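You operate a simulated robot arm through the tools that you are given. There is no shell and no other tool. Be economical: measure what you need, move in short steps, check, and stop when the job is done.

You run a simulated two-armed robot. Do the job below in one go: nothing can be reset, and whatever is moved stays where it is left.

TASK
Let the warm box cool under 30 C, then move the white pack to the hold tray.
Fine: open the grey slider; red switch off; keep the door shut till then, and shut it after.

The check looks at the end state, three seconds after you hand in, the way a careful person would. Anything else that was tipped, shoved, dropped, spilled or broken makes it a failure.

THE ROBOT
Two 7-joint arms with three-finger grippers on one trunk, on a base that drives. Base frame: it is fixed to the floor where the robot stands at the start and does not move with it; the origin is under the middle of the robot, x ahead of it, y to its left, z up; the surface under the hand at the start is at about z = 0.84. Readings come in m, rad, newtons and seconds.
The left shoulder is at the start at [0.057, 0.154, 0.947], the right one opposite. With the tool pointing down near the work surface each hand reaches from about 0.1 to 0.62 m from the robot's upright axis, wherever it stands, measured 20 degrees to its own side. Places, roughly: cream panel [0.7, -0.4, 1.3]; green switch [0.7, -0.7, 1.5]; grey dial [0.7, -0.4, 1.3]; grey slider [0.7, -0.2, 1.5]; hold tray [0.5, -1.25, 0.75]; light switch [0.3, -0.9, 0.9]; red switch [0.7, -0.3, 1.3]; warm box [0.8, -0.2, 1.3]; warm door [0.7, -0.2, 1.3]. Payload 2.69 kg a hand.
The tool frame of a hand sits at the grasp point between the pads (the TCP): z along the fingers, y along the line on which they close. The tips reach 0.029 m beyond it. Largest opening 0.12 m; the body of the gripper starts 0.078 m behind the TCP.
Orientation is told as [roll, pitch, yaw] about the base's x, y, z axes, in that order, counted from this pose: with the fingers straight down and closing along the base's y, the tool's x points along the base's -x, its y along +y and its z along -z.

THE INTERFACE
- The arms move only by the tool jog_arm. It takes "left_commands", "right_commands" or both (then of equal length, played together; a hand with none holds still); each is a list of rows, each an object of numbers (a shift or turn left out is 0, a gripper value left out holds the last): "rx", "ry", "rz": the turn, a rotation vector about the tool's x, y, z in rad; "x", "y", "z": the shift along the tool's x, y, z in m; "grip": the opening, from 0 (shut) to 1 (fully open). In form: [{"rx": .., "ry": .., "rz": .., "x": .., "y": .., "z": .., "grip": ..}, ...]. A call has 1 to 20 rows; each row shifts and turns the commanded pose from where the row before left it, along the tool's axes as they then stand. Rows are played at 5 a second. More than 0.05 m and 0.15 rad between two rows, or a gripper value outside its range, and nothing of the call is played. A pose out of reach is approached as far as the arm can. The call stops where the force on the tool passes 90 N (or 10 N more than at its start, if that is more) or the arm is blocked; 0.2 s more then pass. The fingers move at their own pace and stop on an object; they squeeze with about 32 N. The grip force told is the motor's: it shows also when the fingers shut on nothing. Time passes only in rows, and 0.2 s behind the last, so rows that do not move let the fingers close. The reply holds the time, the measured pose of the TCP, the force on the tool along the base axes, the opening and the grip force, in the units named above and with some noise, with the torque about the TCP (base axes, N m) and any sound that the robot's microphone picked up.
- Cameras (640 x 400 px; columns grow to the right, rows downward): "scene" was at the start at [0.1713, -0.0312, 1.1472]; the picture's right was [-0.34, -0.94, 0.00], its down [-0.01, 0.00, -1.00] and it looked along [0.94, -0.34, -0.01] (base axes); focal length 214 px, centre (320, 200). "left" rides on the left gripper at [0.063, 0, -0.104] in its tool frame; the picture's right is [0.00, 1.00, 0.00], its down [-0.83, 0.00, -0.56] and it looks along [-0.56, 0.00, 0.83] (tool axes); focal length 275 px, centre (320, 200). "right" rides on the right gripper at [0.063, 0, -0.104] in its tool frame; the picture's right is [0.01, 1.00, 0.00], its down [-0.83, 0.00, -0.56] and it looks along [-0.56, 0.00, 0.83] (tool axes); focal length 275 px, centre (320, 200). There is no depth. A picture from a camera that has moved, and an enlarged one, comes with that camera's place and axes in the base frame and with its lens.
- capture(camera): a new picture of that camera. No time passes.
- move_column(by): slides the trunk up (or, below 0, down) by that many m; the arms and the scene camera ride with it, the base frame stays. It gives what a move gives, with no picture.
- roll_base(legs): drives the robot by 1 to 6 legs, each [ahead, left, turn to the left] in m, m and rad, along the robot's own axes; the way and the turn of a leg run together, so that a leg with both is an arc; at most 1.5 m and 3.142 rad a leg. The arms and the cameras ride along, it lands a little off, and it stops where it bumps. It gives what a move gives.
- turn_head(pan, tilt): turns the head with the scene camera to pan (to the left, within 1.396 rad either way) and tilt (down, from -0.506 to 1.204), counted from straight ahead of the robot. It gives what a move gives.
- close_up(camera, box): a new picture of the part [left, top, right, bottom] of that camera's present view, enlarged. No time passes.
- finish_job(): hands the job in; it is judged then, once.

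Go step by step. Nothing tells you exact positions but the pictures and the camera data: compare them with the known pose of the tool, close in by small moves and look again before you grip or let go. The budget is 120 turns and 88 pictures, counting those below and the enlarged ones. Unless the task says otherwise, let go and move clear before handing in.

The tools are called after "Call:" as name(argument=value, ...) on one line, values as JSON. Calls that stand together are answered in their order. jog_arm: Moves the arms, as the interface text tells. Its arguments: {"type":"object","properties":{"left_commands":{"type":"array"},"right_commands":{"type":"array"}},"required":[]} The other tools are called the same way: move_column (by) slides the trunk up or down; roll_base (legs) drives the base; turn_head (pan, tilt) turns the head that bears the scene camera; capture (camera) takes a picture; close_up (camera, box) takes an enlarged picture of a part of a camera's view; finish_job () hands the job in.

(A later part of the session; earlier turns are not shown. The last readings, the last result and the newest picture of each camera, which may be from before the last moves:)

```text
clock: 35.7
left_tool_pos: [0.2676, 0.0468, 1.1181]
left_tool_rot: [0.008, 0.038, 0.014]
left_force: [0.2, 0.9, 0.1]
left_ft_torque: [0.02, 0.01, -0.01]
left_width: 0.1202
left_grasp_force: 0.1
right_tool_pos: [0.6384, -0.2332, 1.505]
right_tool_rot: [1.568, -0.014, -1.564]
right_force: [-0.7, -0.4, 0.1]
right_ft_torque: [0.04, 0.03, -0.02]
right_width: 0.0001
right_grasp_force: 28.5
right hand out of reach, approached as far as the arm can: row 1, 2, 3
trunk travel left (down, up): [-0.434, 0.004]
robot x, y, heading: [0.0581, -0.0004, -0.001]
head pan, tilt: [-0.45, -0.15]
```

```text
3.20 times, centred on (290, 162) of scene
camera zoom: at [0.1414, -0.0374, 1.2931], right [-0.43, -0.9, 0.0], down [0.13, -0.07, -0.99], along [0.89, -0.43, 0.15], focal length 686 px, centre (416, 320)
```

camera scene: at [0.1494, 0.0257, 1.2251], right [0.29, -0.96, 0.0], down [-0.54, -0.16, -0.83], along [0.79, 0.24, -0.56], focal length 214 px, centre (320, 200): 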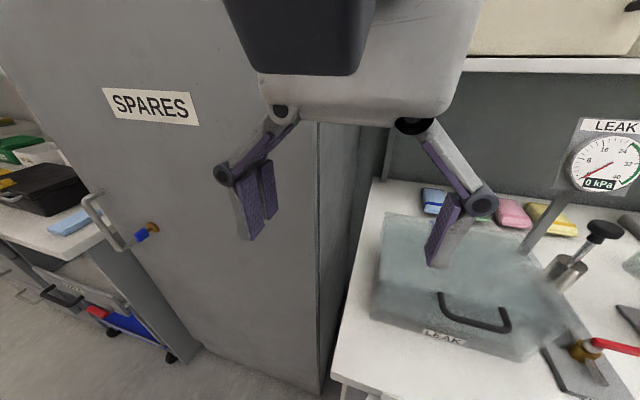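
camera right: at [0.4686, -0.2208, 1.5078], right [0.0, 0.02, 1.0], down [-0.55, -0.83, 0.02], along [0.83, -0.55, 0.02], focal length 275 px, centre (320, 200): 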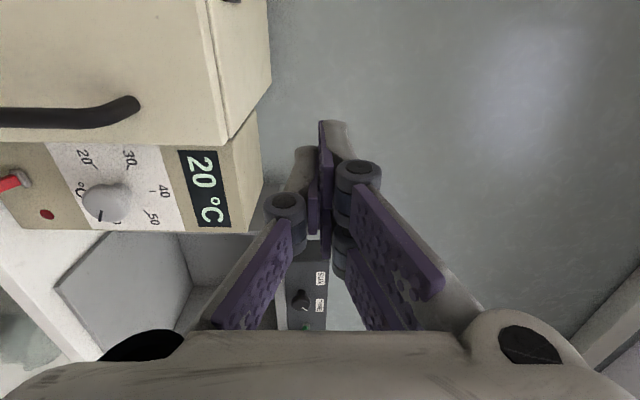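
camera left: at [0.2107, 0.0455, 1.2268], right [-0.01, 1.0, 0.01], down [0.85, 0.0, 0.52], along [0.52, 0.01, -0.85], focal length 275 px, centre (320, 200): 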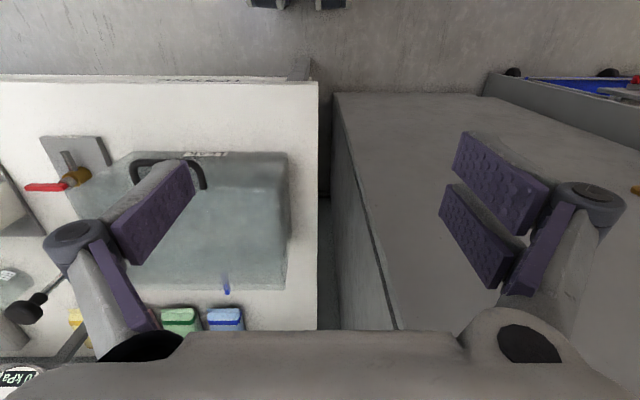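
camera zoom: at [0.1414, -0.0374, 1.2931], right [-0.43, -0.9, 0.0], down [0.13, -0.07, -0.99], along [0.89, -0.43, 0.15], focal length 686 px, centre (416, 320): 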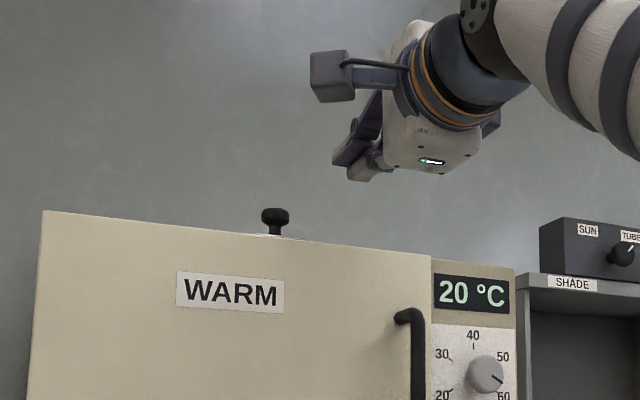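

The base is now up against the bench; by my reach estimate a slight upward tilt of the hand gets the tips to the knob. Tilt, lower, go forward.

Call:
jog_arm(right_commands=[{"z": -0.02, "y": -0.02}, {"rx": -0.15}, {"z": 0.02, "y": -0.004}, {"z": 0.03}, {"z": 0.02}])

Call:
close_up(camera="scene", box=[190, 100, 390, 225])

Call:
capture(camera="right")

```text
clock: 36.9
left_tool_pos: [0.2699, 0.0468, 1.1186]
left_tool_rot: [0.011, 0.039, 0.014]
left_force: [-0.3, 0.7, -0.1]
left_ft_torque: [-0.03, 0.03, -0.03]
left_width: 0.12
left_grasp_force: 0.0
right_tool_pos: [0.6917, -0.2319, 1.4905]
right_tool_rot: [1.714, -0.016, -1.563]
right_force: [0.5, 0.3, -0.2]
right_ft_torque: [0.0, -0.03, -0.01]
right_width: 0.0002
right_grasp_force: 28.4
right hand out of reach, approached as far as the arm can: row 1
trunk travel left (down, up): [-0.434, 0.004]
robot x, y, heading: [0.0604, 0.0002, 0.002]
head pan, tilt: [-0.45, -0.15]
```

```text
3.20 times, centred on (290, 162) of scene
camera zoom: at [0.1426, -0.0366, 1.2929], right [-0.43, -0.9, 0.0], down [0.13, -0.07, -0.99], along [0.89, -0.43, 0.15], focal length 686 px, centre (416, 320)
```

zoom: 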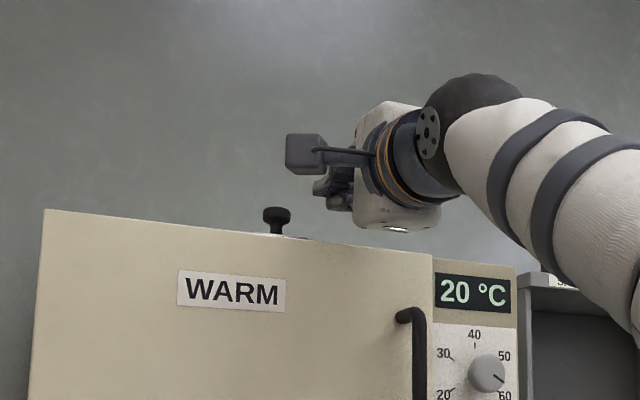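

```text
53 pictures are left
camera right: at [0.5865, -0.1689, 1.4748], right [-0.14, 0.02, 0.99], down [-0.54, -0.84, -0.06], along [0.83, -0.55, 0.13], focal length 275 px, centre (320, 200)
```

right: 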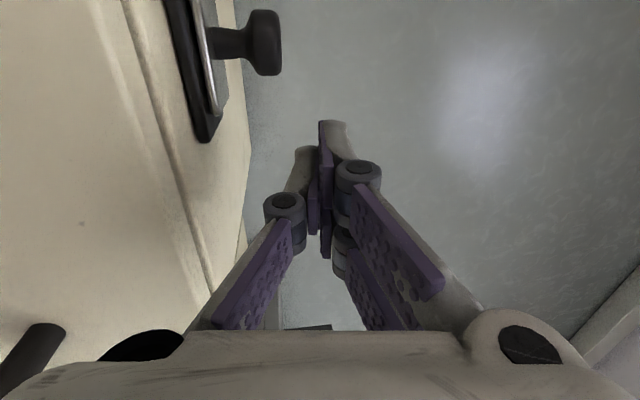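

Good view; fingers just need to go down about 2 cm. Then I push left in small steps.

Call:
jog_arm(right_commands=[{"y": -0.012}, {"y": -0.01}, {"x": 0.015}, {"x": 0.015}, {"x": 0.015}, {"x": 0.015}])

Call:
capture(camera="right")

```text
clock: 38.3
left_tool_pos: [0.2689, 0.0468, 1.1193]
left_tool_rot: [0.01, 0.039, 0.014]
left_force: [0.3, 0.1, -0.2]
left_ft_torque: [0.03, 0.02, -0.01]
left_width: 0.1201
left_grasp_force: 0.1
right_tool_pos: [0.6921, -0.171, 1.4689]
right_tool_rot: [1.717, -0.018, -1.563]
right_force: [0.4, 0.4, -0.3]
right_ft_torque: [-0.03, 0.02, -0.01]
right_width: 0.0
right_grasp_force: 28.2
trunk travel left (down, up): [-0.434, 0.004]
robot x, y, heading: [0.0589, 0.0016, -0.003]
head pan, tilt: [-0.45, -0.15]
```

```text
52 pictures are left
camera right: at [0.5872, -0.1079, 1.4517], right [-0.15, 0.02, 0.99], down [-0.55, -0.84, -0.06], along [0.83, -0.55, 0.13], focal length 275 px, centre (320, 200)
```

right: 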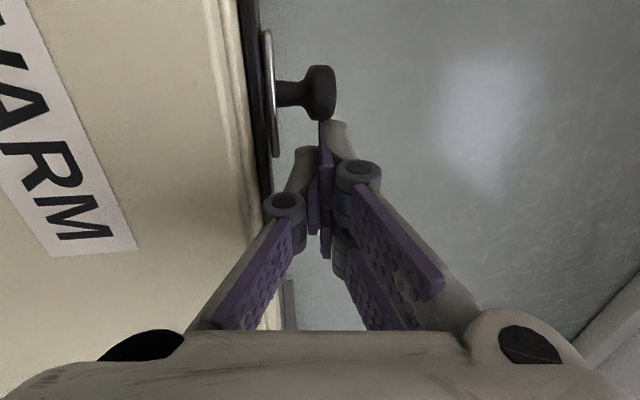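

No force yet; it seems the knob is moving along. Push on a little and look from the scene camera too.

Call:
jog_arm(right_commands=[{"x": 0.012}, {"x": 0.012}, {"x": 0.01}])

Call:
capture(camera="right")

Call:
close_up(camera="scene", box=[190, 140, 310, 215])

```text
clock: 39.1
left_tool_pos: [0.2687, 0.0391, 1.1203]
left_tool_rot: [0.013, 0.039, 0.011]
left_force: [-0.2, -0.3, -0.4]
left_ft_torque: [0.0, 0.0, 0.0]
left_width: 0.1201
left_grasp_force: 0.0
right_tool_pos: [0.6886, -0.1526, 1.468]
right_tool_rot: [1.718, -0.01, -1.573]
right_force: [5.7, -36.8, 7.4]
right_ft_torque: [0.31, -0.17, -1.01]
right_width: 0.0001
right_grasp_force: 28.7
trunk travel left (down, up): [-0.434, 0.004]
robot x, y, heading: [0.0603, 0.0006, -0.003]
head pan, tilt: [-0.45, -0.15]
```

```text
51 pictures are left
camera right: at [0.5862, -0.0899, 1.4524], right [-0.15, 0.01, 0.99], down [-0.55, -0.83, -0.07], along [0.82, -0.56, 0.13], focal length 275 px, centre (320, 200)
```

right: 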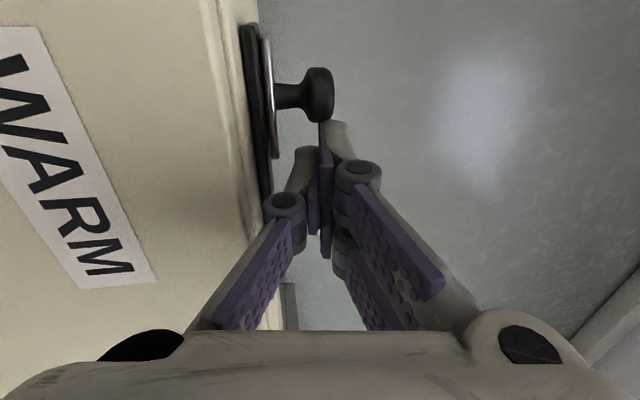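

```text
5.33 times, centred on (250, 178) of scene
camera zoom: at [0.1415, -0.0455, 1.2929], right [-0.44, -0.9, -0.01], down [0.13, -0.06, -0.99], along [0.89, -0.43, 0.15], focal length 1144 px, centre (693, 320)
```

zoom: 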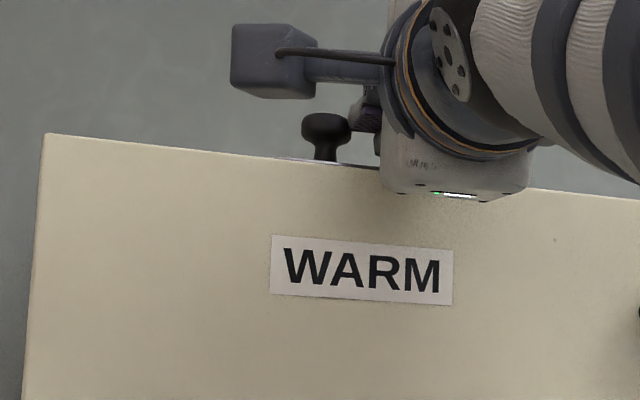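

The slider hit its end stop (37 N) and the plate is at the left end of the strip: open. I withdraw the right hand and locate the door handle.

Call:
jog_arm(right_commands=[{"x": -0.02}, {"x": -0.03}, {"y": 0.03}, {"z": -0.04}, {"z": -0.045}, {"z": -0.045}, {"rx": 0.15, "z": -0.03}, {"x": -0.04}, {"x": -0.04}, {"x": -0.03}])

Call:
turn_head(pan=-0.35, tilt=-0.1)

Call:
capture(camera="scene")

Call:
capture(camera="right")

```text
clock: 41.3
left_tool_pos: [0.2699, 0.0455, 1.1186]
left_tool_rot: [0.008, 0.038, 0.015]
left_force: [-0.7, 0.8, -0.5]
left_ft_torque: [0.03, 0.01, -0.01]
left_width: 0.1197
left_grasp_force: 0.0
right_tool_pos: [0.6297, -0.3084, 1.4868]
right_tool_rot: [1.565, -0.017, -1.563]
right_force: [0.2, -0.6, -0.2]
right_ft_torque: [-0.01, -0.01, 0.04]
right_width: 0.0
right_grasp_force: 29.0
right hand out of reach, approached as far as the arm can: row 5, 6, 7
trunk travel left (down, up): [-0.434, 0.004]
robot x, y, heading: [0.0591, 0.0019, 0.001]
head pan, tilt: [-0.45, -0.15]
```

```text
clock: 42.0
left_tool_pos: [0.2692, 0.0462, 1.1186]
left_tool_rot: [0.008, 0.038, 0.013]
left_force: [0.0, -0.4, 0.0]
left_ft_torque: [-0.01, -0.02, 0.0]
left_width: 0.1195
left_grasp_force: 0.1
right_tool_pos: [0.6302, -0.3078, 1.4863]
right_tool_rot: [1.564, -0.018, -1.565]
right_force: [0.2, -0.4, -0.4]
right_ft_torque: [0.01, 0.01, 0.0]
right_width: 0.0001
right_grasp_force: 28.2
trunk travel left (down, up): [-0.434, 0.004]
robot x, y, heading: [0.0609, 0.0001, -0.005]
head pan, tilt: [-0.351, -0.099]
```

```text
49 pictures are left
camera scene: at [0.1464, -0.0301, 1.2887], right [-0.34, -0.94, 0.0], down [0.09, -0.03, -0.99], along [0.93, -0.34, 0.1], focal length 214 px, centre (320, 200)
```

scene: 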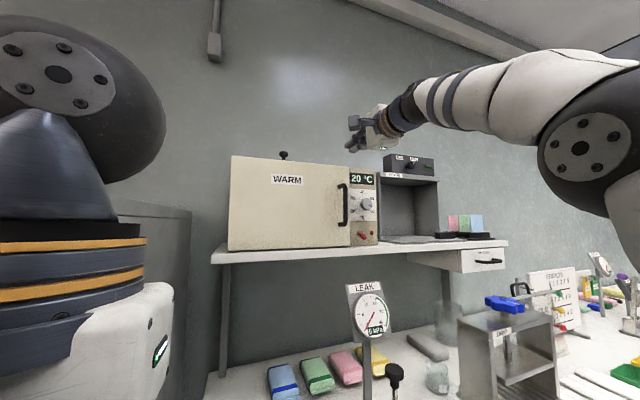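

```text
48 pictures are left
camera right: at [0.524, -0.2443, 1.4857], right [0.0, 0.02, 1.0], down [-0.55, -0.83, 0.02], along [0.83, -0.55, 0.01], focal length 275 px, centre (320, 200)
```

right: 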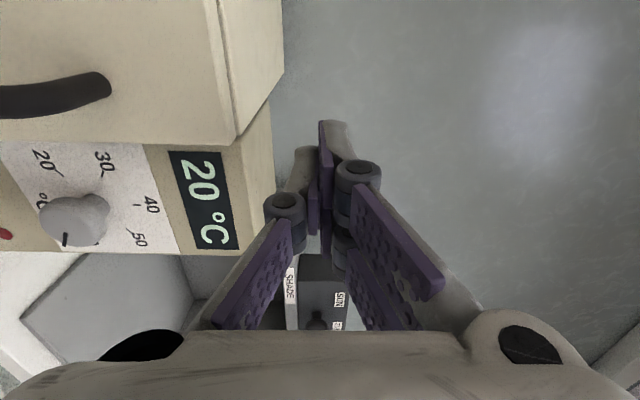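

Temperature 20 C. Handle bar is at about (0.636, -0.274), z 1.28–1.385; the hinge at y about 0. I retreat the right hand, lower it, and roll it camera-up to grasp the bar.

Call:
jog_arm(right_commands=[{"z": -0.045}, {"z": -0.045}, {"z": -0.045}, {"y": -0.045, "rz": 0.15}, {"rz": 0.15, "y": -0.02}, {"rz": 0.15}, {"rz": 0.15}, {"rz": 0.15}, {"rz": 0.15}, {"rz": 0.15}, {"rz": 0.15}, {"rz": 0.15}, {"rz": 0.12}, {"grip": 0.5}])

Call:
capture(camera="right")

```text
clock: 45.0
left_tool_pos: [0.2678, 0.0465, 1.1189]
left_tool_rot: [0.009, 0.04, 0.014]
left_force: [-0.3, 0.4, -0.5]
left_ft_torque: [0.02, -0.01, 0.01]
left_width: 0.1199
left_grasp_force: 0.0
right_tool_pos: [0.5141, -0.338, 1.4402]
right_tool_rot: [1.535, 1.454, -1.605]
right_force: [0.4, -0.7, 0.0]
right_ft_torque: [0.0, -0.01, 0.01]
right_width: 0.0599
right_grasp_force: 0.0
right hand out of reach, approached as far as the arm can: row 1, 3, 4, 5
trunk travel left (down, up): [-0.434, 0.004]
robot x, y, heading: [0.062, -0.0019, 0.001]
head pan, tilt: [-0.351, -0.099]
```

```text
47 pictures are left
camera right: at [0.4085, -0.3306, 1.5035], right [0.01, -0.99, 0.12], down [-0.56, -0.1, -0.82], along [0.83, -0.06, -0.56], focal length 275 px, centre (320, 200)
```

right: 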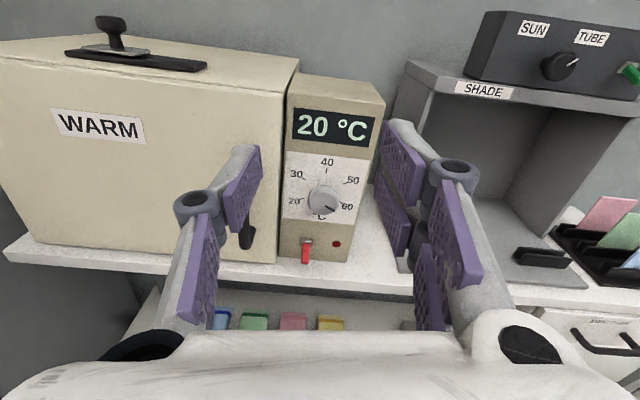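

Slider plate clearly at the left: open. Now move the hand in front of the handle bar.

Call:
jog_arm(right_commands=[{"x": -0.045, "rz": 0.11}, {"x": -0.045}, {"x": -0.015, "y": -0.035}, {"y": -0.03}])

Call:
capture(camera="right")

Call:
close_up(camera="scene", box=[280, 140, 440, 260])

```text
clock: 46.0
left_tool_pos: [0.2686, 0.0461, 1.1185]
left_tool_rot: [0.009, 0.037, 0.014]
left_force: [-1.2, -1.0, 0.2]
left_ft_torque: [0.0, 0.0, -0.01]
left_width: 0.1199
left_grasp_force: 0.0
right_tool_pos: [0.5544, -0.3377, 1.3398]
right_tool_rot: [1.046, 1.562, -2.089]
right_force: [-0.2, 0.4, -0.2]
right_ft_torque: [-0.01, -0.01, -0.02]
right_width: 0.0599
right_grasp_force: 0.1
right hand out of reach, approached as far as the arm can: row 1, 2, 3, 4
trunk travel left (down, up): [-0.434, 0.004]
robot x, y, heading: [0.0622, 0.0018, -0.002]
head pan, tilt: [-0.351, -0.099]
```

```text
46 pictures are left
camera right: at [0.4488, -0.3368, 1.4042], right [0.01, -1.0, 0.01], down [-0.56, -0.02, -0.83], along [0.83, 0.0, -0.56], focal length 275 px, centre (320, 200)
```

right: 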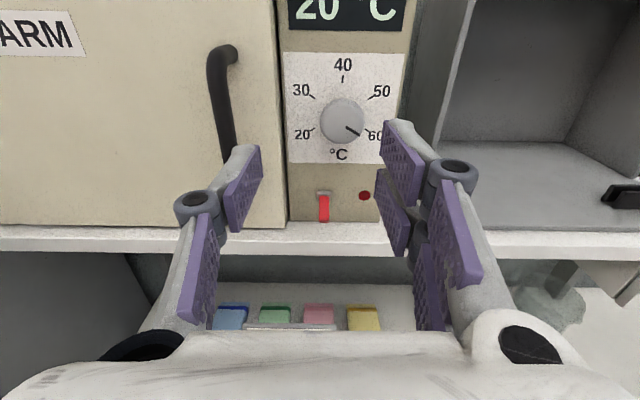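

```text
3.33 times, centred on (360, 200) of scene
camera zoom: at [0.1466, -0.0301, 1.2887], right [-0.34, -0.94, 0.0], down [0.09, -0.03, -1.0], along [0.93, -0.34, 0.1], focal length 715 px, centre (187, 200)
```

zoom: 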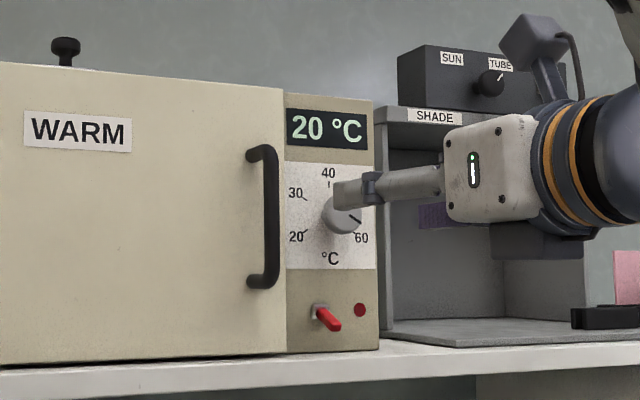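

The camera-up roll blocks sideways motion at a joint limit. I go back to the camera-down roll that worked for the switch.

Call:
jog_arm(right_commands=[{"z": -0.04}, {"z": -0.04}, {"rz": -0.15}, {"rz": -0.15}, {"rz": -0.15}, {"rz": -0.15}, {"rz": -0.15}, {"rz": -0.15}, {"rz": -0.15}, {"rz": -0.15}, {"rz": -0.15}, {"rz": -0.15}, {"rz": -0.15}, {"rz": -0.15}, {"rz": -0.15}, {"rz": -0.15}, {"rz": -0.15}, {"rz": -0.15}, {"rz": -0.15}, {"rz": -0.15}])

Call:
jog_arm(right_commands=[{"rz": -0.15}, {"rz": -0.15}, {"rz": -0.14}])

Call:
capture(camera="right")

```text
clock: 50.2
left_tool_pos: [0.2687, 0.0462, 1.1191]
left_tool_rot: [0.007, 0.038, 0.014]
left_force: [0.5, 0.1, -0.2]
left_ft_torque: [0.0, 0.01, 0.02]
left_width: 0.1201
left_grasp_force: 0.0
right_tool_pos: [0.4912, -0.3736, 1.3427]
right_tool_rot: [1.562, -1.137, -1.556]
right_force: [0.0, -0.7, 0.1]
right_ft_torque: [-0.02, 0.01, -0.04]
right_width: 0.0601
right_grasp_force: 0.0
right hand out of reach, approached as far as the arm can: row 1, 2
trunk travel left (down, up): [-0.434, 0.004]
robot x, y, heading: [0.0591, -0.0005, -0.005]
head pan, tilt: [-0.351, -0.099]
```

```text
clock: 51.0
left_tool_pos: [0.2691, 0.0455, 1.1179]
left_tool_rot: [0.009, 0.04, 0.014]
left_force: [0.0, 0.2, -0.1]
left_ft_torque: [-0.01, 0.0, 0.01]
left_width: 0.1199
left_grasp_force: 0.0
right_tool_pos: [0.4907, -0.3746, 1.3446]
right_tool_rot: [-0.989, -1.561, 0.994]
right_force: [0.1, 0.2, 0.2]
right_ft_torque: [0.03, -0.01, -0.02]
right_width: 0.06
right_grasp_force: 0.0
trunk travel left (down, up): [-0.434, 0.004]
robot x, y, heading: [0.0605, 0.0012, 0.0]
head pan, tilt: [-0.351, -0.099]
```

```text
44 pictures are left
camera right: at [0.3859, -0.3753, 1.2811], right [-0.01, 1.0, -0.01], down [-0.55, 0.01, 0.83], along [0.83, 0.01, 0.55], focal length 275 px, centre (320, 200)
```

right: 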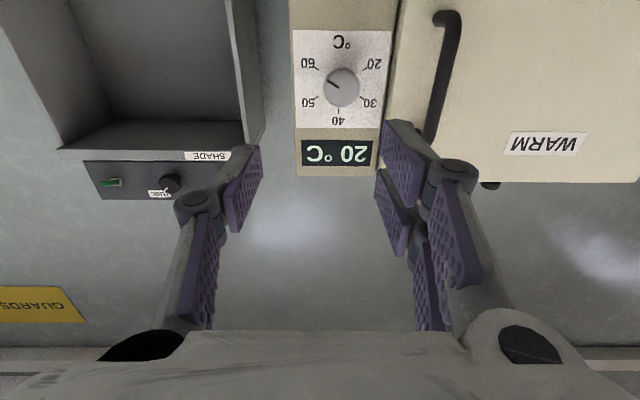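

The bar is at y about -0.271. Move left in front of it, then look.

Call:
jog_arm(right_commands=[{"y": 0.035, "x": 0.01}, {"y": 0.035}, {"y": 0.033}, {"z": 0.04}])

Call:
capture(camera="right")

```text
clock: 52.0
left_tool_pos: [0.2695, 0.0459, 1.1189]
left_tool_rot: [0.011, 0.042, 0.014]
left_force: [0.4, -0.2, -0.8]
left_ft_torque: [-0.02, 0.03, -0.02]
left_width: 0.1201
left_grasp_force: 0.0
right_tool_pos: [0.5781, -0.3524, 1.333]
right_tool_rot: [-0.662, -1.561, 0.67]
right_force: [-0.1, -0.5, -0.7]
right_ft_torque: [0.02, -0.04, 0.03]
right_width: 0.0595
right_grasp_force: 0.0
right hand out of reach, approached as far as the arm can: row 1, 2, 3
trunk travel left (down, up): [-0.434, 0.004]
robot x, y, heading: [0.0602, 0.0001, 0.004]
head pan, tilt: [-0.351, -0.099]
```

```text
43 pictures are left
camera right: at [0.4722, -0.3521, 1.2706], right [-0.01, 1.0, -0.01], down [-0.55, 0.0, 0.83], along [0.83, 0.01, 0.55], focal length 275 px, centre (320, 200)
```

right: 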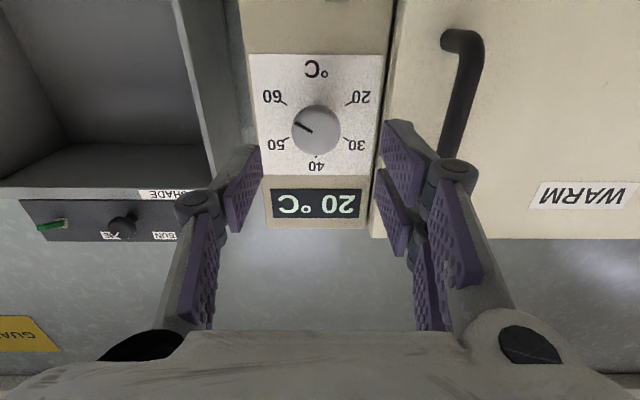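

The arm is too folded here. I drive back 0.10 m so the arm has room, then align on the handle.

Call:
roll_base(legs=[[-0.1, 0, 0]])

Call:
jog_arm(right_commands=[{"z": 0.03}, {"y": 0.04}, {"y": 0.04}])

Call:
capture(camera="right")

```text
clock: 53.2
left_tool_pos: [0.1689, 0.0476, 1.1192]
left_tool_rot: [0.009, 0.038, 0.016]
left_force: [-0.1, -0.1, 1.1]
left_ft_torque: [0.0, -0.04, -0.01]
left_width: 0.1199
left_grasp_force: 0.0
right_tool_pos: [0.4774, -0.3506, 1.3341]
right_tool_rot: [-0.824, -1.563, 0.829]
right_force: [0.2, -0.3, 0.7]
right_ft_torque: [0.02, 0.03, -0.01]
right_width: 0.0601
right_grasp_force: 0.0
trunk travel left (down, up): [-0.434, 0.004]
robot x, y, heading: [-0.0402, 0.0034, 0.005]
head pan, tilt: [-0.351, -0.099]
```

```text
clock: 54.0
left_tool_pos: [0.1711, 0.0461, 1.118]
left_tool_rot: [0.008, 0.039, 0.017]
left_force: [0.6, -0.7, -1.1]
left_ft_torque: [0.03, 0.02, -0.02]
left_width: 0.1198
left_grasp_force: 0.0
right_tool_pos: [0.5148, -0.2765, 1.3337]
right_tool_rot: [-0.647, -1.563, 0.655]
right_force: [0.4, 0.3, -0.5]
right_ft_torque: [-0.02, -0.03, 0.02]
right_width: 0.0598
right_grasp_force: 0.0
right hand out of reach, approached as far as the arm can: row 3
trunk travel left (down, up): [-0.434, 0.004]
robot x, y, heading: [-0.0368, 0.0003, -0.005]
head pan, tilt: [-0.351, -0.099]
```

```text
42 pictures are left
camera right: at [0.4101, -0.2773, 1.2718], right [-0.01, 1.0, -0.01], down [-0.55, 0.0, 0.83], along [0.83, 0.01, 0.55], focal length 275 px, centre (320, 200)
```

right: 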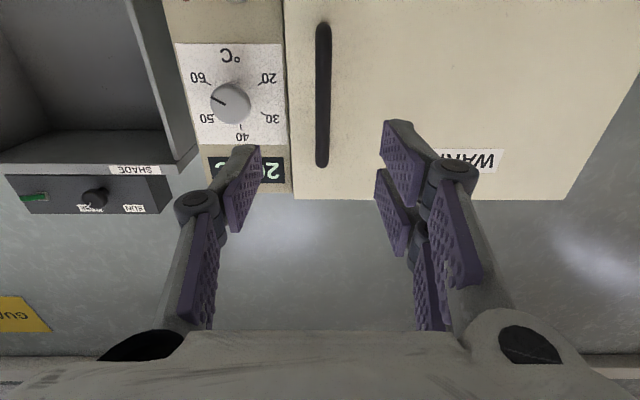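

The bar is centred between the fingers. Go forward with a narrower opening and close on it.

Call:
jog_arm(right_commands=[{"z": 0.04, "grip": 0.4}, {"z": 0.04}, {"z": 0.027}])

Call:
capture(camera="right")

Call:
close_up(camera="scene", box=[280, 140, 440, 260])

```text
clock: 54.8
left_tool_pos: [0.1709, 0.0472, 1.1179]
left_tool_rot: [0.01, 0.039, 0.015]
left_force: [0.2, 0.3, -0.2]
left_ft_torque: [-0.04, 0.01, 0.0]
left_width: 0.12
left_grasp_force: 0.0
right_tool_pos: [0.6199, -0.277, 1.3348]
right_tool_rot: [-0.829, -1.563, 0.837]
right_force: [0.4, -1.2, 0.4]
right_ft_torque: [-0.03, -0.01, 0.03]
right_width: 0.0481
right_grasp_force: 0.0
trunk travel left (down, up): [-0.434, 0.004]
robot x, y, heading: [-0.0419, 0.0028, 0.0]
head pan, tilt: [-0.351, -0.099]
```

```text
41 pictures are left
camera right: at [0.5148, -0.2776, 1.2726], right [-0.01, 1.0, -0.01], down [-0.55, 0.0, 0.83], along [0.83, 0.01, 0.55], focal length 275 px, centre (320, 200)
```

right: 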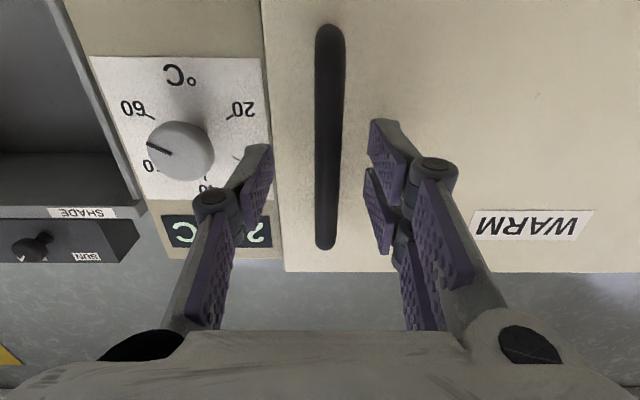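

```text
3.33 times, centred on (360, 200) of scene
camera zoom: at [0.0486, -0.0305, 1.2886], right [-0.34, -0.94, 0.0], down [0.09, -0.03, -1.0], along [0.93, -0.34, 0.1], focal length 715 px, centre (187, 200)
```

zoom: 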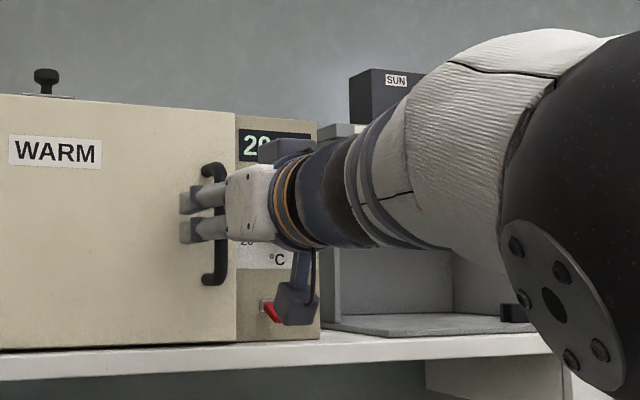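

The fingers straddle the bar. Closing.

Call:
jog_arm(right_commands=[{"grip": 0}, {}, {}])

```text
clock: 55.6
left_tool_pos: [0.1704, 0.0477, 1.1191]
left_tool_rot: [0.006, 0.038, 0.015]
left_force: [-0.3, 0.2, 0.3]
left_ft_torque: [-0.01, -0.01, -0.01]
left_width: 0.1199
left_grasp_force: 0.1
right_tool_pos: [0.6202, -0.2732, 1.3361]
right_tool_rot: [-0.932, -1.563, 0.94]
right_force: [-0.8, 9.9, 0.4]
right_ft_torque: [0.55, -0.39, 0.14]
right_width: 0.0111
right_grasp_force: 38.2
trunk travel left (down, up): [-0.434, 0.004]
robot x, y, heading: [-0.0368, -0.0012, 0.002]
head pan, tilt: [-0.351, -0.099]
```

Gripped (bar 11 mm). I pull the door open along its arc in small steps.

Call:
jog_arm(right_commands=[{"z": -0.0133, "y": 0.002}, {"z": -0.0133, "y": 0.003, "rx": 0.06}, {"z": -0.0132, "y": 0.003}, {"z": -0.0131, "y": 0.003, "rx": 0.06}, {"z": -0.013, "y": 0.0034}, {"z": -0.013, "y": 0.0034}])

Call:
capture(camera="scene")

```text
clock: 57.0
left_tool_pos: [0.1694, 0.0483, 1.119]
left_tool_rot: [0.008, 0.037, 0.016]
left_force: [0.2, -0.3, 0.3]
left_ft_torque: [-0.01, 0.01, 0.01]
left_width: 0.1198
left_grasp_force: 0.1
right_tool_pos: [0.5443, -0.2498, 1.3352]
right_tool_rot: [-1.433, -1.564, 1.321]
right_force: [5.0, 10.8, 11.9]
right_ft_torque: [0.73, 0.23, 0.2]
right_width: 0.0112
right_grasp_force: 38.6
trunk travel left (down, up): [-0.434, 0.004]
robot x, y, heading: [-0.0446, -0.0009, 0.0]
head pan, tilt: [-0.351, -0.099]
```

```text
39 pictures are left
camera scene: at [0.0476, -0.028, 1.2889], right [-0.34, -0.94, 0.0], down [0.09, -0.04, -0.99], along [0.93, -0.34, 0.1], focal length 214 px, centre (320, 200)
```

scene: 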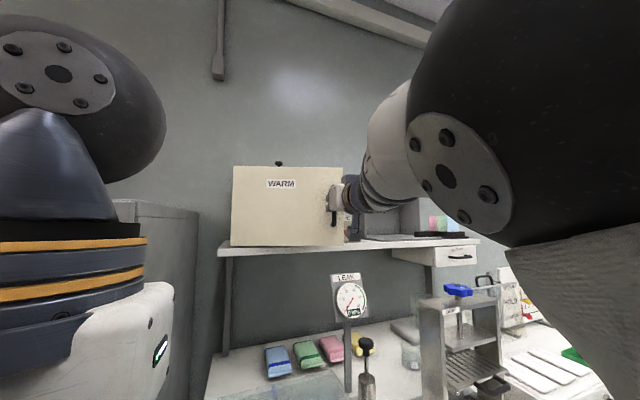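

The door is following (about 0.3 rad). Continue along the arc.

Call:
jog_arm(right_commands=[{"z": -0.0126, "y": 0.0047, "rx": 0.05}, {"z": -0.0126, "y": 0.0047, "rx": 0.05}, {"z": -0.0126, "y": 0.0047, "rx": 0.05}, {"z": -0.0126, "y": 0.0047, "rx": 0.05}, {"z": -0.0126, "y": 0.0047, "rx": 0.05}, {"z": -0.0126, "y": 0.0047, "rx": 0.05}])

Call:
capture(camera="scene")

```text
clock: 58.4
left_tool_pos: [0.1763, 0.0501, 1.1152]
left_tool_rot: [0.006, 0.048, 0.016]
left_force: [-0.3, -0.5, -1.0]
left_ft_torque: [0.01, -0.02, -0.02]
left_width: 0.1197
left_grasp_force: 0.2
right_tool_pos: [0.5631, -0.2548, 1.3537]
right_tool_rot: [-0.459, -1.53, 0.055]
right_force: [6.2, 22.6, -51.0]
right_ft_torque: [0.02, 0.77, 1.13]
right_width: 0.0115
right_grasp_force: 38.4
right hand out of reach, approached as far as the arm can: row 1, 2, 3, 4, 5, 6
trunk travel left (down, up): [-0.434, 0.004]
robot x, y, heading: [-0.0386, -0.004, 0.005]
head pan, tilt: [-0.351, -0.099]
```

```text
38 pictures are left
camera scene: at [0.0548, -0.0272, 1.2872], right [-0.34, -0.94, 0.0], down [0.09, -0.04, -1.0], along [0.94, -0.34, 0.1], focal length 214 px, centre (320, 200)
```

scene: 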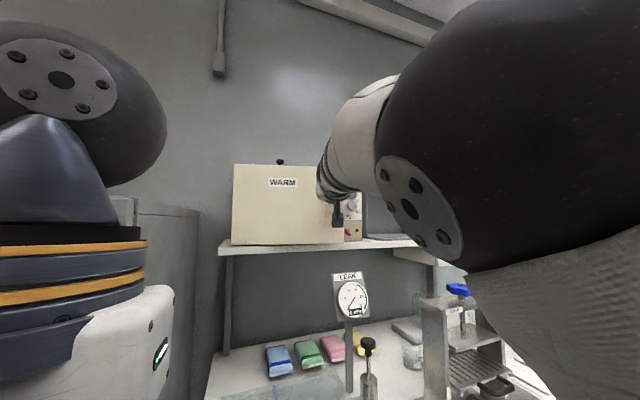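

The arm is fully folded and lifting on the handle; I relieve that and pull further by driving the base back and left.

Call:
jog_arm(right_commands=[{"x": 0.015}, {}])

Call:
roll_base(legs=[[-0.035, 0.019, 0]])

```text
clock: 59.0
left_tool_pos: [0.1735, 0.0501, 1.1177]
left_tool_rot: [0.006, 0.043, 0.017]
left_force: [0.3, -0.6, -0.6]
left_ft_torque: [-0.02, 0.02, 0.03]
left_width: 0.12
left_grasp_force: 0.1
right_tool_pos: [0.5578, -0.2523, 1.3535]
right_tool_rot: [-0.996, -1.559, 0.597]
right_force: [9.8, 26.9, -28.8]
right_ft_torque: [-0.51, -0.25, 0.84]
right_width: 0.0112
right_grasp_force: 38.5
trunk travel left (down, up): [-0.434, 0.004]
robot x, y, heading: [-0.042, -0.0029, 0.004]
head pan, tilt: [-0.351, -0.099]
```

```text
clock: 59.8
left_tool_pos: [0.1385, 0.0701, 1.1184]
left_tool_rot: [0.004, 0.042, 0.02]
left_force: [0.5, 0.2, 0.3]
left_ft_torque: [-0.03, -0.02, -0.02]
left_width: 0.12
left_grasp_force: 0.1
right_tool_pos: [0.5215, -0.2335, 1.3551]
right_tool_rot: [-1.007, -1.559, 0.605]
right_force: [16.0, 26.6, -20.7]
right_ft_torque: [0.53, -0.24, 0.17]
right_width: 0.0114
right_grasp_force: 38.2
trunk travel left (down, up): [-0.434, 0.004]
robot x, y, heading: [-0.0732, 0.0158, 0.007]
head pan, tilt: [-0.351, -0.099]
```

Driving works. Two more legs along the arc.

Call:
roll_base(legs=[[-0.027, 0.024, 0], [-0.024, 0.025, 0]])

Call:
roll_base(legs=[[-0.02, 0.027, 0], [-0.018, 0.028, 0]])

Call:
turn_head(pan=-0.35, tilt=0.1)

Call:
capture(camera="scene")

```text
clock: 61.2
left_tool_pos: [0.0842, 0.1141, 1.1199]
left_tool_rot: [0.009, 0.038, 0.015]
left_force: [-0.5, 0.4, 0.0]
left_ft_torque: [0.0, 0.01, 0.0]
left_width: 0.1199
left_grasp_force: 0.1
right_tool_pos: [0.4667, -0.19, 1.3552]
right_tool_rot: [-0.756, -1.564, 0.352]
right_force: [2.3, 2.5, -9.3]
right_ft_torque: [0.49, -0.54, -0.19]
right_width: 0.0109
right_grasp_force: 38.0
trunk travel left (down, up): [-0.434, 0.004]
robot x, y, heading: [-0.1241, 0.0628, 0.006]
head pan, tilt: [-0.351, -0.099]
```

```text
clock: 62.6
left_tool_pos: [0.0462, 0.1692, 1.1192]
left_tool_rot: [0.009, 0.039, 0.014]
left_force: [-0.2, 0.3, 0.1]
left_ft_torque: [-0.03, 0.03, 0.02]
left_width: 0.1202
left_grasp_force: 0.2
right_tool_pos: [0.428, -0.1372, 1.3557]
right_tool_rot: [-0.599, -1.563, 0.191]
right_force: [-3.7, -2.8, -6.0]
right_ft_torque: [0.46, -0.67, -0.23]
right_width: 0.0109
right_grasp_force: 37.7
trunk travel left (down, up): [-0.434, 0.004]
robot x, y, heading: [-0.1639, 0.121, 0.005]
head pan, tilt: [-0.351, -0.099]
```

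```text
clock: 63.3
left_tool_pos: [0.0468, 0.1671, 1.1201]
left_tool_rot: [0.009, 0.039, 0.016]
left_force: [0.6, -0.3, 0.3]
left_ft_torque: [0.01, -0.01, 0.03]
left_width: 0.1202
left_grasp_force: 0.0
right_tool_pos: [0.4261, -0.1391, 1.3558]
right_tool_rot: [-0.442, -1.563, 0.034]
right_force: [-0.8, -0.3, -0.3]
right_ft_torque: [0.78, -0.01, 0.01]
right_width: 0.0109
right_grasp_force: 38.1
trunk travel left (down, up): [-0.434, 0.004]
robot x, y, heading: [-0.1653, 0.1193, 0.004]
head pan, tilt: [-0.351, 0.099]
```

```text
37 pictures are left
camera scene: at [-0.0708, 0.0893, 1.2709], right [-0.34, -0.94, 0.0], down [-0.09, 0.03, -1.0], along [0.94, -0.34, -0.1], focal length 214 px, centre (320, 200)
```

scene: 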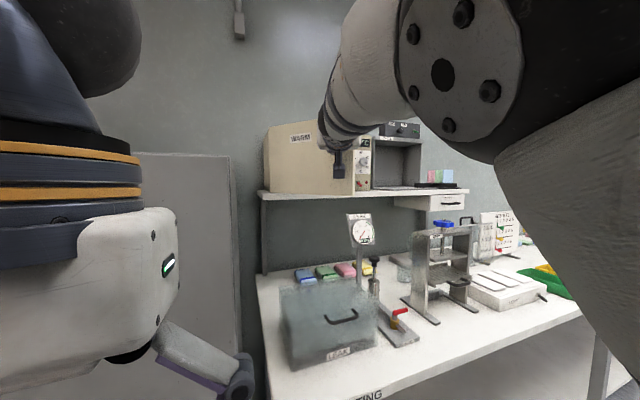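

The door is about 54° open. I release the bar and back straight off, then will push the door further from inside.

Call:
jog_arm(right_commands=[{"grip": 0.4}, {}])

Call:
roll_base(legs=[[-0.09, 0.035, 0]])

Call:
capture(camera="right")

```text
clock: 63.9
left_tool_pos: [0.0464, 0.1672, 1.1195]
left_tool_rot: [0.009, 0.038, 0.015]
left_force: [0.0, 0.3, 0.2]
left_ft_torque: [0.03, 0.03, 0.0]
left_width: 0.1202
left_grasp_force: 0.0
right_tool_pos: [0.429, -0.1375, 1.3551]
right_tool_rot: [-0.63, -1.565, 0.222]
right_force: [-0.4, -0.3, 0.2]
right_ft_torque: [0.0, -0.01, -0.03]
right_width: 0.048
right_grasp_force: 0.1
trunk travel left (down, up): [-0.434, 0.004]
robot x, y, heading: [-0.1644, 0.1206, 0.003]
head pan, tilt: [-0.351, 0.099]
```

```text
clock: 65.0
left_tool_pos: [-0.0401, 0.2033, 1.1182]
left_tool_rot: [0.008, 0.038, 0.014]
left_force: [-0.8, 0.2, 0.4]
left_ft_torque: [0.0, -0.04, -0.02]
left_width: 0.1198
left_grasp_force: 0.0
right_tool_pos: [0.3407, -0.103, 1.3549]
right_tool_rot: [-0.577, -1.563, 0.171]
right_force: [0.2, 0.7, 0.2]
right_ft_torque: [0.0, 0.01, 0.0]
right_width: 0.0481
right_grasp_force: 0.1
trunk travel left (down, up): [-0.434, 0.004]
robot x, y, heading: [-0.2459, 0.1554, -0.001]
head pan, tilt: [-0.351, 0.099]
```

```text
36 pictures are left
camera right: at [0.2443, -0.0614, 1.2928], right [0.4, 0.92, -0.01], down [-0.5, 0.23, 0.83], along [0.77, -0.33, 0.55], focal length 275 px, centre (320, 200)
```

right: 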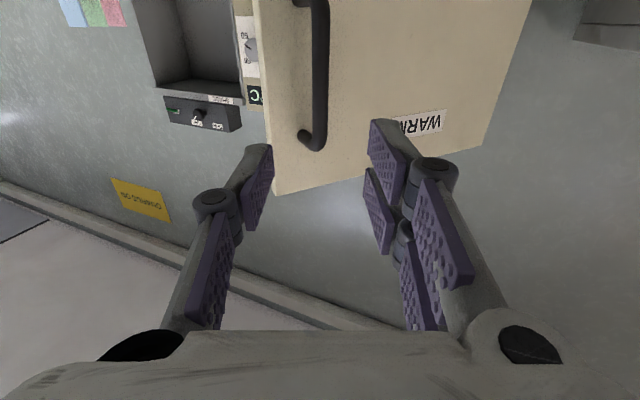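

Clear of the handle. Drive right past the door edge and straighten the hand.

Call:
roll_base(legs=[[-0.02, 0, 0], [0, -0.25, 0]])

Call:
jog_arm(right_commands=[{"grip": 0, "rx": -0.15}, {"rx": -0.15}, {"rx": -0.15}])

Call:
turn_head(pan=-0.2, tilt=0.0)

Call:
capture(camera="scene")

```text
clock: 68.0
left_tool_pos: [-0.0609, -0.0549, 1.1187]
left_tool_rot: [0.009, 0.039, 0.004]
left_force: [0.2, 0.2, -0.1]
left_ft_torque: [-0.01, 0.02, -0.03]
left_width: 0.1198
left_grasp_force: 0.0
right_tool_pos: [0.3188, -0.3646, 1.3552]
right_tool_rot: [-0.532, -1.564, 0.112]
right_force: [0.2, -0.4, -0.3]
right_ft_torque: [0.01, -0.02, 0.0]
right_width: 0.0479
right_grasp_force: 0.0
trunk travel left (down, up): [-0.434, 0.004]
robot x, y, heading: [-0.2704, -0.0968, -0.011]
head pan, tilt: [-0.351, 0.099]
```

```text
clock: 68.8
left_tool_pos: [-0.0591, -0.0559, 1.1186]
left_tool_rot: [0.012, 0.039, 0.002]
left_force: [-0.5, -0.2, -0.1]
left_ft_torque: [0.05, 0.01, -0.03]
left_width: 0.1201
left_grasp_force: 0.1
right_tool_pos: [0.3223, -0.3654, 1.3526]
right_tool_rot: [-0.005, -1.562, 0.035]
right_force: [-0.8, 0.1, -1.0]
right_ft_torque: [0.0, -0.01, 0.04]
right_width: 0.0
right_grasp_force: 28.7
right hand out of reach, approached as far as the arm can: row 1
trunk travel left (down, up): [-0.434, 0.004]
robot x, y, heading: [-0.2699, -0.1002, -0.016]
head pan, tilt: [-0.351, 0.099]
```

```text
clock: 69.5
left_tool_pos: [-0.0607, -0.0528, 1.1184]
left_tool_rot: [0.009, 0.037, 0.001]
left_force: [0.3, 0.5, -0.6]
left_ft_torque: [-0.01, 0.01, 0.0]
left_width: 0.1199
left_grasp_force: 0.1
right_tool_pos: [0.3227, -0.3644, 1.3549]
right_tool_rot: [-0.119, -1.565, 0.148]
right_force: [-0.2, 0.1, 0.9]
right_ft_torque: [0.0, 0.01, 0.01]
right_width: 0.0
right_grasp_force: 28.8
trunk travel left (down, up): [-0.434, 0.004]
robot x, y, heading: [-0.2693, -0.0981, -0.011]
head pan, tilt: [-0.201, 0.0]
```

```text
35 pictures are left
camera scene: at [-0.1765, -0.1174, 1.2798], right [-0.21, -0.98, 0.0], down [0.0, 0.0, -1.0], along [0.98, -0.21, 0.0], focal length 214 px, centre (320, 200)
```

scene: 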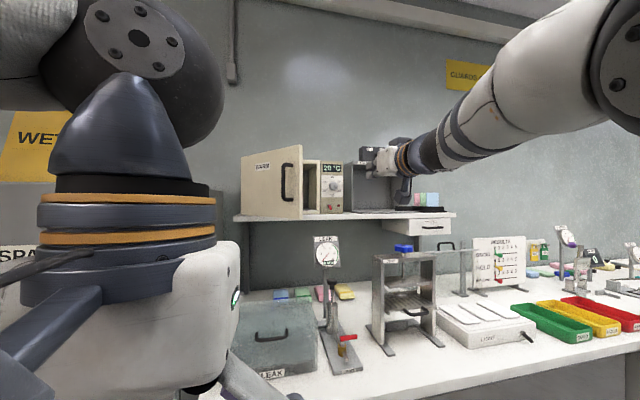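

Now drive forward so the hand is inside the door's swing, then left to push it open.

Call:
roll_base(legs=[[0.2, 0, 0], [0, 0.1, 0], [0, 0.1, 0]])

Call:
capture(camera="scene")

Call:
capture(camera="right")

```text
clock: 72.8
left_tool_pos: [0.1425, 0.085, 1.1195]
left_tool_rot: [0.011, 0.04, 0.003]
left_force: [0.1, 0.4, 0.4]
left_ft_torque: [0.0, -0.03, 0.05]
left_width: 0.1203
left_grasp_force: 0.0
right_tool_pos: [0.5241, -0.2366, 1.3537]
right_tool_rot: [0.433, -1.561, -0.423]
right_force: [-5.9, -5.5, 0.7]
right_ft_torque: [0.17, -0.08, 0.61]
right_width: 0.0
right_grasp_force: 28.6
trunk travel left (down, up): [-0.434, 0.004]
robot x, y, heading: [-0.067, 0.0424, -0.014]
head pan, tilt: [-0.201, 0.0]
stopped in leg 3: the robot was blocked; the commanded pose is now the measured one
```

```text
34 pictures are left
camera scene: at [0.0256, 0.0204, 1.28], right [-0.21, -0.98, 0.0], down [0.0, 0.0, -1.0], along [0.98, -0.21, 0.0], focal length 214 px, centre (320, 200)
```

scene: 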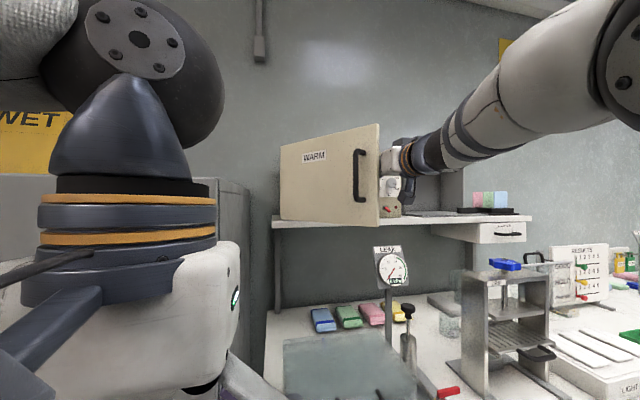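

```text
33 pictures are left
camera right: at [0.4174, -0.2364, 1.2925], right [-0.01, 1.0, 0.0], down [-0.55, -0.01, 0.84], along [0.84, 0.01, 0.55], focal length 275 px, centre (320, 200)
```

right: 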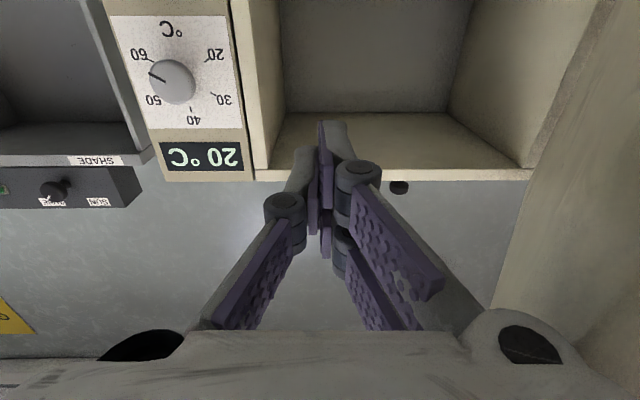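

Something blocked the base in the last leg, with the hand just touching the door. I push the door with the arm instead.

Call:
jog_arm(right_commands=[{"y": 0.02}, {"y": 0.02}, {"y": 0.02}])

Call:
capture(camera="right")

```text
clock: 73.4
left_tool_pos: [0.1368, 0.0783, 1.1198]
left_tool_rot: [0.013, 0.032, -0.004]
left_force: [-0.4, 0.0, -0.1]
left_ft_torque: [0.01, 0.01, 0.0]
left_width: 0.1201
left_grasp_force: 0.0
right_tool_pos: [0.5129, -0.225, 1.355]
right_tool_rot: [0.644, -1.555, -0.663]
right_force: [-41.2, -29.9, -12.9]
right_ft_torque: [-0.06, -1.7, 4.23]
right_width: 0.0
right_grasp_force: 28.1
trunk travel left (down, up): [-0.434, 0.004]
robot x, y, heading: [-0.0662, 0.0399, -0.021]
head pan, tilt: [-0.201, 0.0]
stopped in row 3 (right hand): the force on the tool passed its limit at 99 N (the readings are from after the stop); the commanded pose is now the measured one
```

```text
32 pictures are left
camera right: at [0.4057, -0.2221, 1.2926], right [0.02, 1.0, 0.0], down [-0.55, 0.01, 0.84], along [0.84, -0.02, 0.55], focal length 275 px, centre (320, 200)
```

right: 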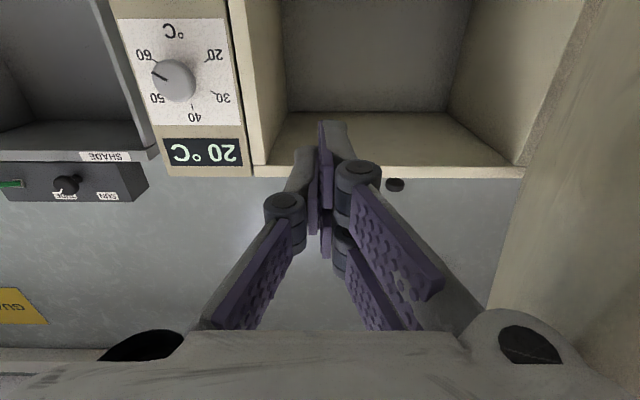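

The gripper body jams on the door edge. I move right, back 0.1 m so only the fingers reach inside, and push left again.

Call:
roll_base(legs=[[0, -0.03, 0], [-0.09, 0, 0.02], [0, 0.08, 0]])

Call:
capture(camera="right")

Call:
capture(camera="scene")

```text
clock: 75.9
left_tool_pos: [0.0491, 0.1402, 1.1194]
left_tool_rot: [0.009, 0.039, 0.021]
left_force: [-0.8, -0.2, 0.0]
left_ft_torque: [0.0, 0.0, -0.01]
left_width: 0.1199
left_grasp_force: 0.0
right_tool_pos: [0.4351, -0.1451, 1.3514]
right_tool_rot: [0.076, -1.556, -0.059]
right_force: [0.0, 0.2, -0.9]
right_ft_torque: [-0.02, -0.01, -0.04]
right_width: 0.0001
right_grasp_force: 28.4
trunk travel left (down, up): [-0.434, 0.004]
robot x, y, heading: [-0.1571, 0.0925, 0.01]
head pan, tilt: [-0.201, 0.0]
```

```text
31 pictures are left
camera right: at [0.3281, -0.1474, 1.2901], right [-0.02, 1.0, 0.0], down [-0.54, -0.01, 0.84], along [0.84, 0.02, 0.54], focal length 275 px, centre (320, 200)
```

right: 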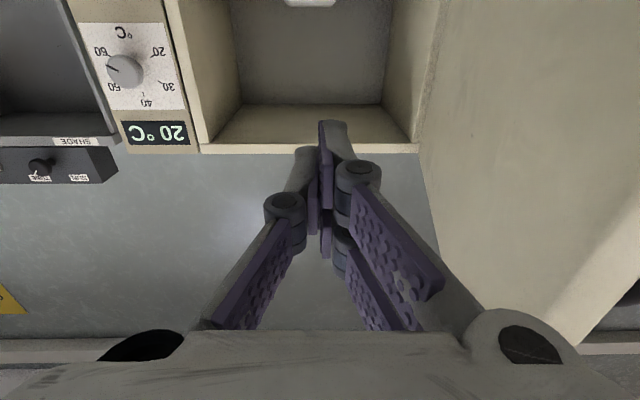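

```text
30 pictures are left
camera scene: at [-0.0661, 0.0741, 1.2799], right [-0.19, -0.98, 0.0], down [0.0, 0.0, -1.0], along [0.98, -0.19, 0.0], focal length 214 px, centre (320, 200)
```

scene: 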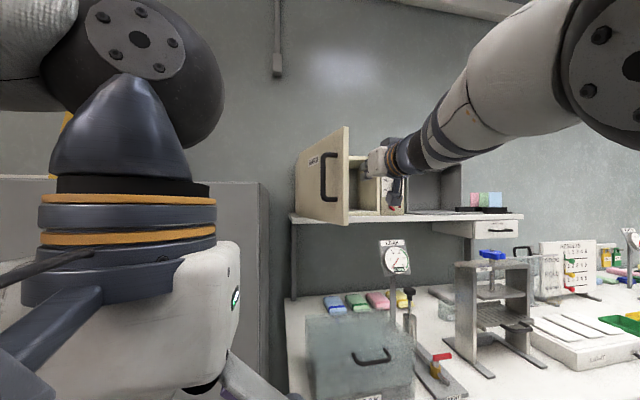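

It works: the door is opening and a white pack shows on the box floor. Push another 7 cm.

Call:
roll_base(legs=[[0, 0.075, 0]])

Call:
capture(camera="scene")

Call:
capture(camera="right")

```text
clock: 77.2
left_tool_pos: [0.0494, 0.2128, 1.1187]
left_tool_rot: [0.009, 0.037, 0.018]
left_force: [-0.4, 0.0, -0.3]
left_ft_torque: [-0.03, 0.0, -0.04]
left_width: 0.1199
left_grasp_force: 0.0
right_tool_pos: [0.4328, -0.0741, 1.3501]
right_tool_rot: [0.085, -1.554, -0.068]
right_force: [-0.2, 1.1, -1.4]
right_ft_torque: [0.02, 0.0, -0.02]
right_width: 0.0
right_grasp_force: 28.5
trunk travel left (down, up): [-0.434, 0.004]
robot x, y, heading: [-0.1596, 0.1649, -0.001]
head pan, tilt: [-0.201, 0.0]
```

```text
29 pictures are left
camera scene: at [-0.0665, 0.1484, 1.2799], right [-0.2, -0.98, 0.0], down [0.0, 0.0, -1.0], along [0.98, -0.2, 0.0], focal length 214 px, centre (320, 200)
```

scene: 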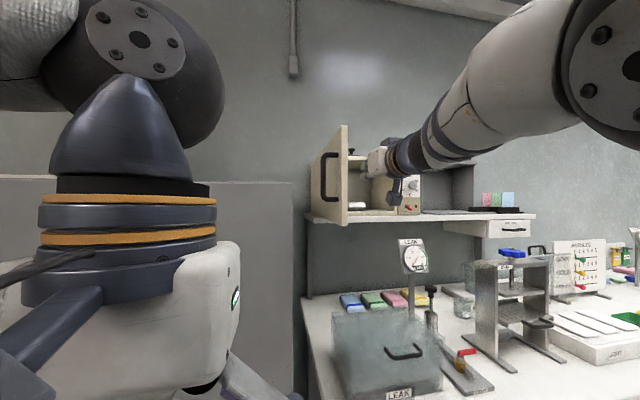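

```text
28 pictures are left
camera right: at [0.3269, -0.0746, 1.2901], right [-0.01, 1.0, 0.0], down [-0.54, 0.0, 0.84], along [0.84, 0.01, 0.54], focal length 275 px, centre (320, 200)
```

right: 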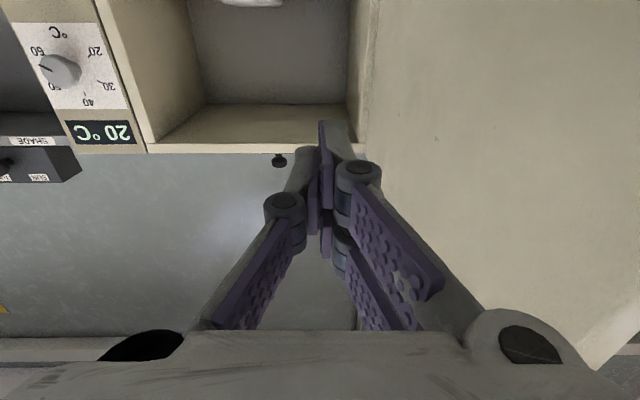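

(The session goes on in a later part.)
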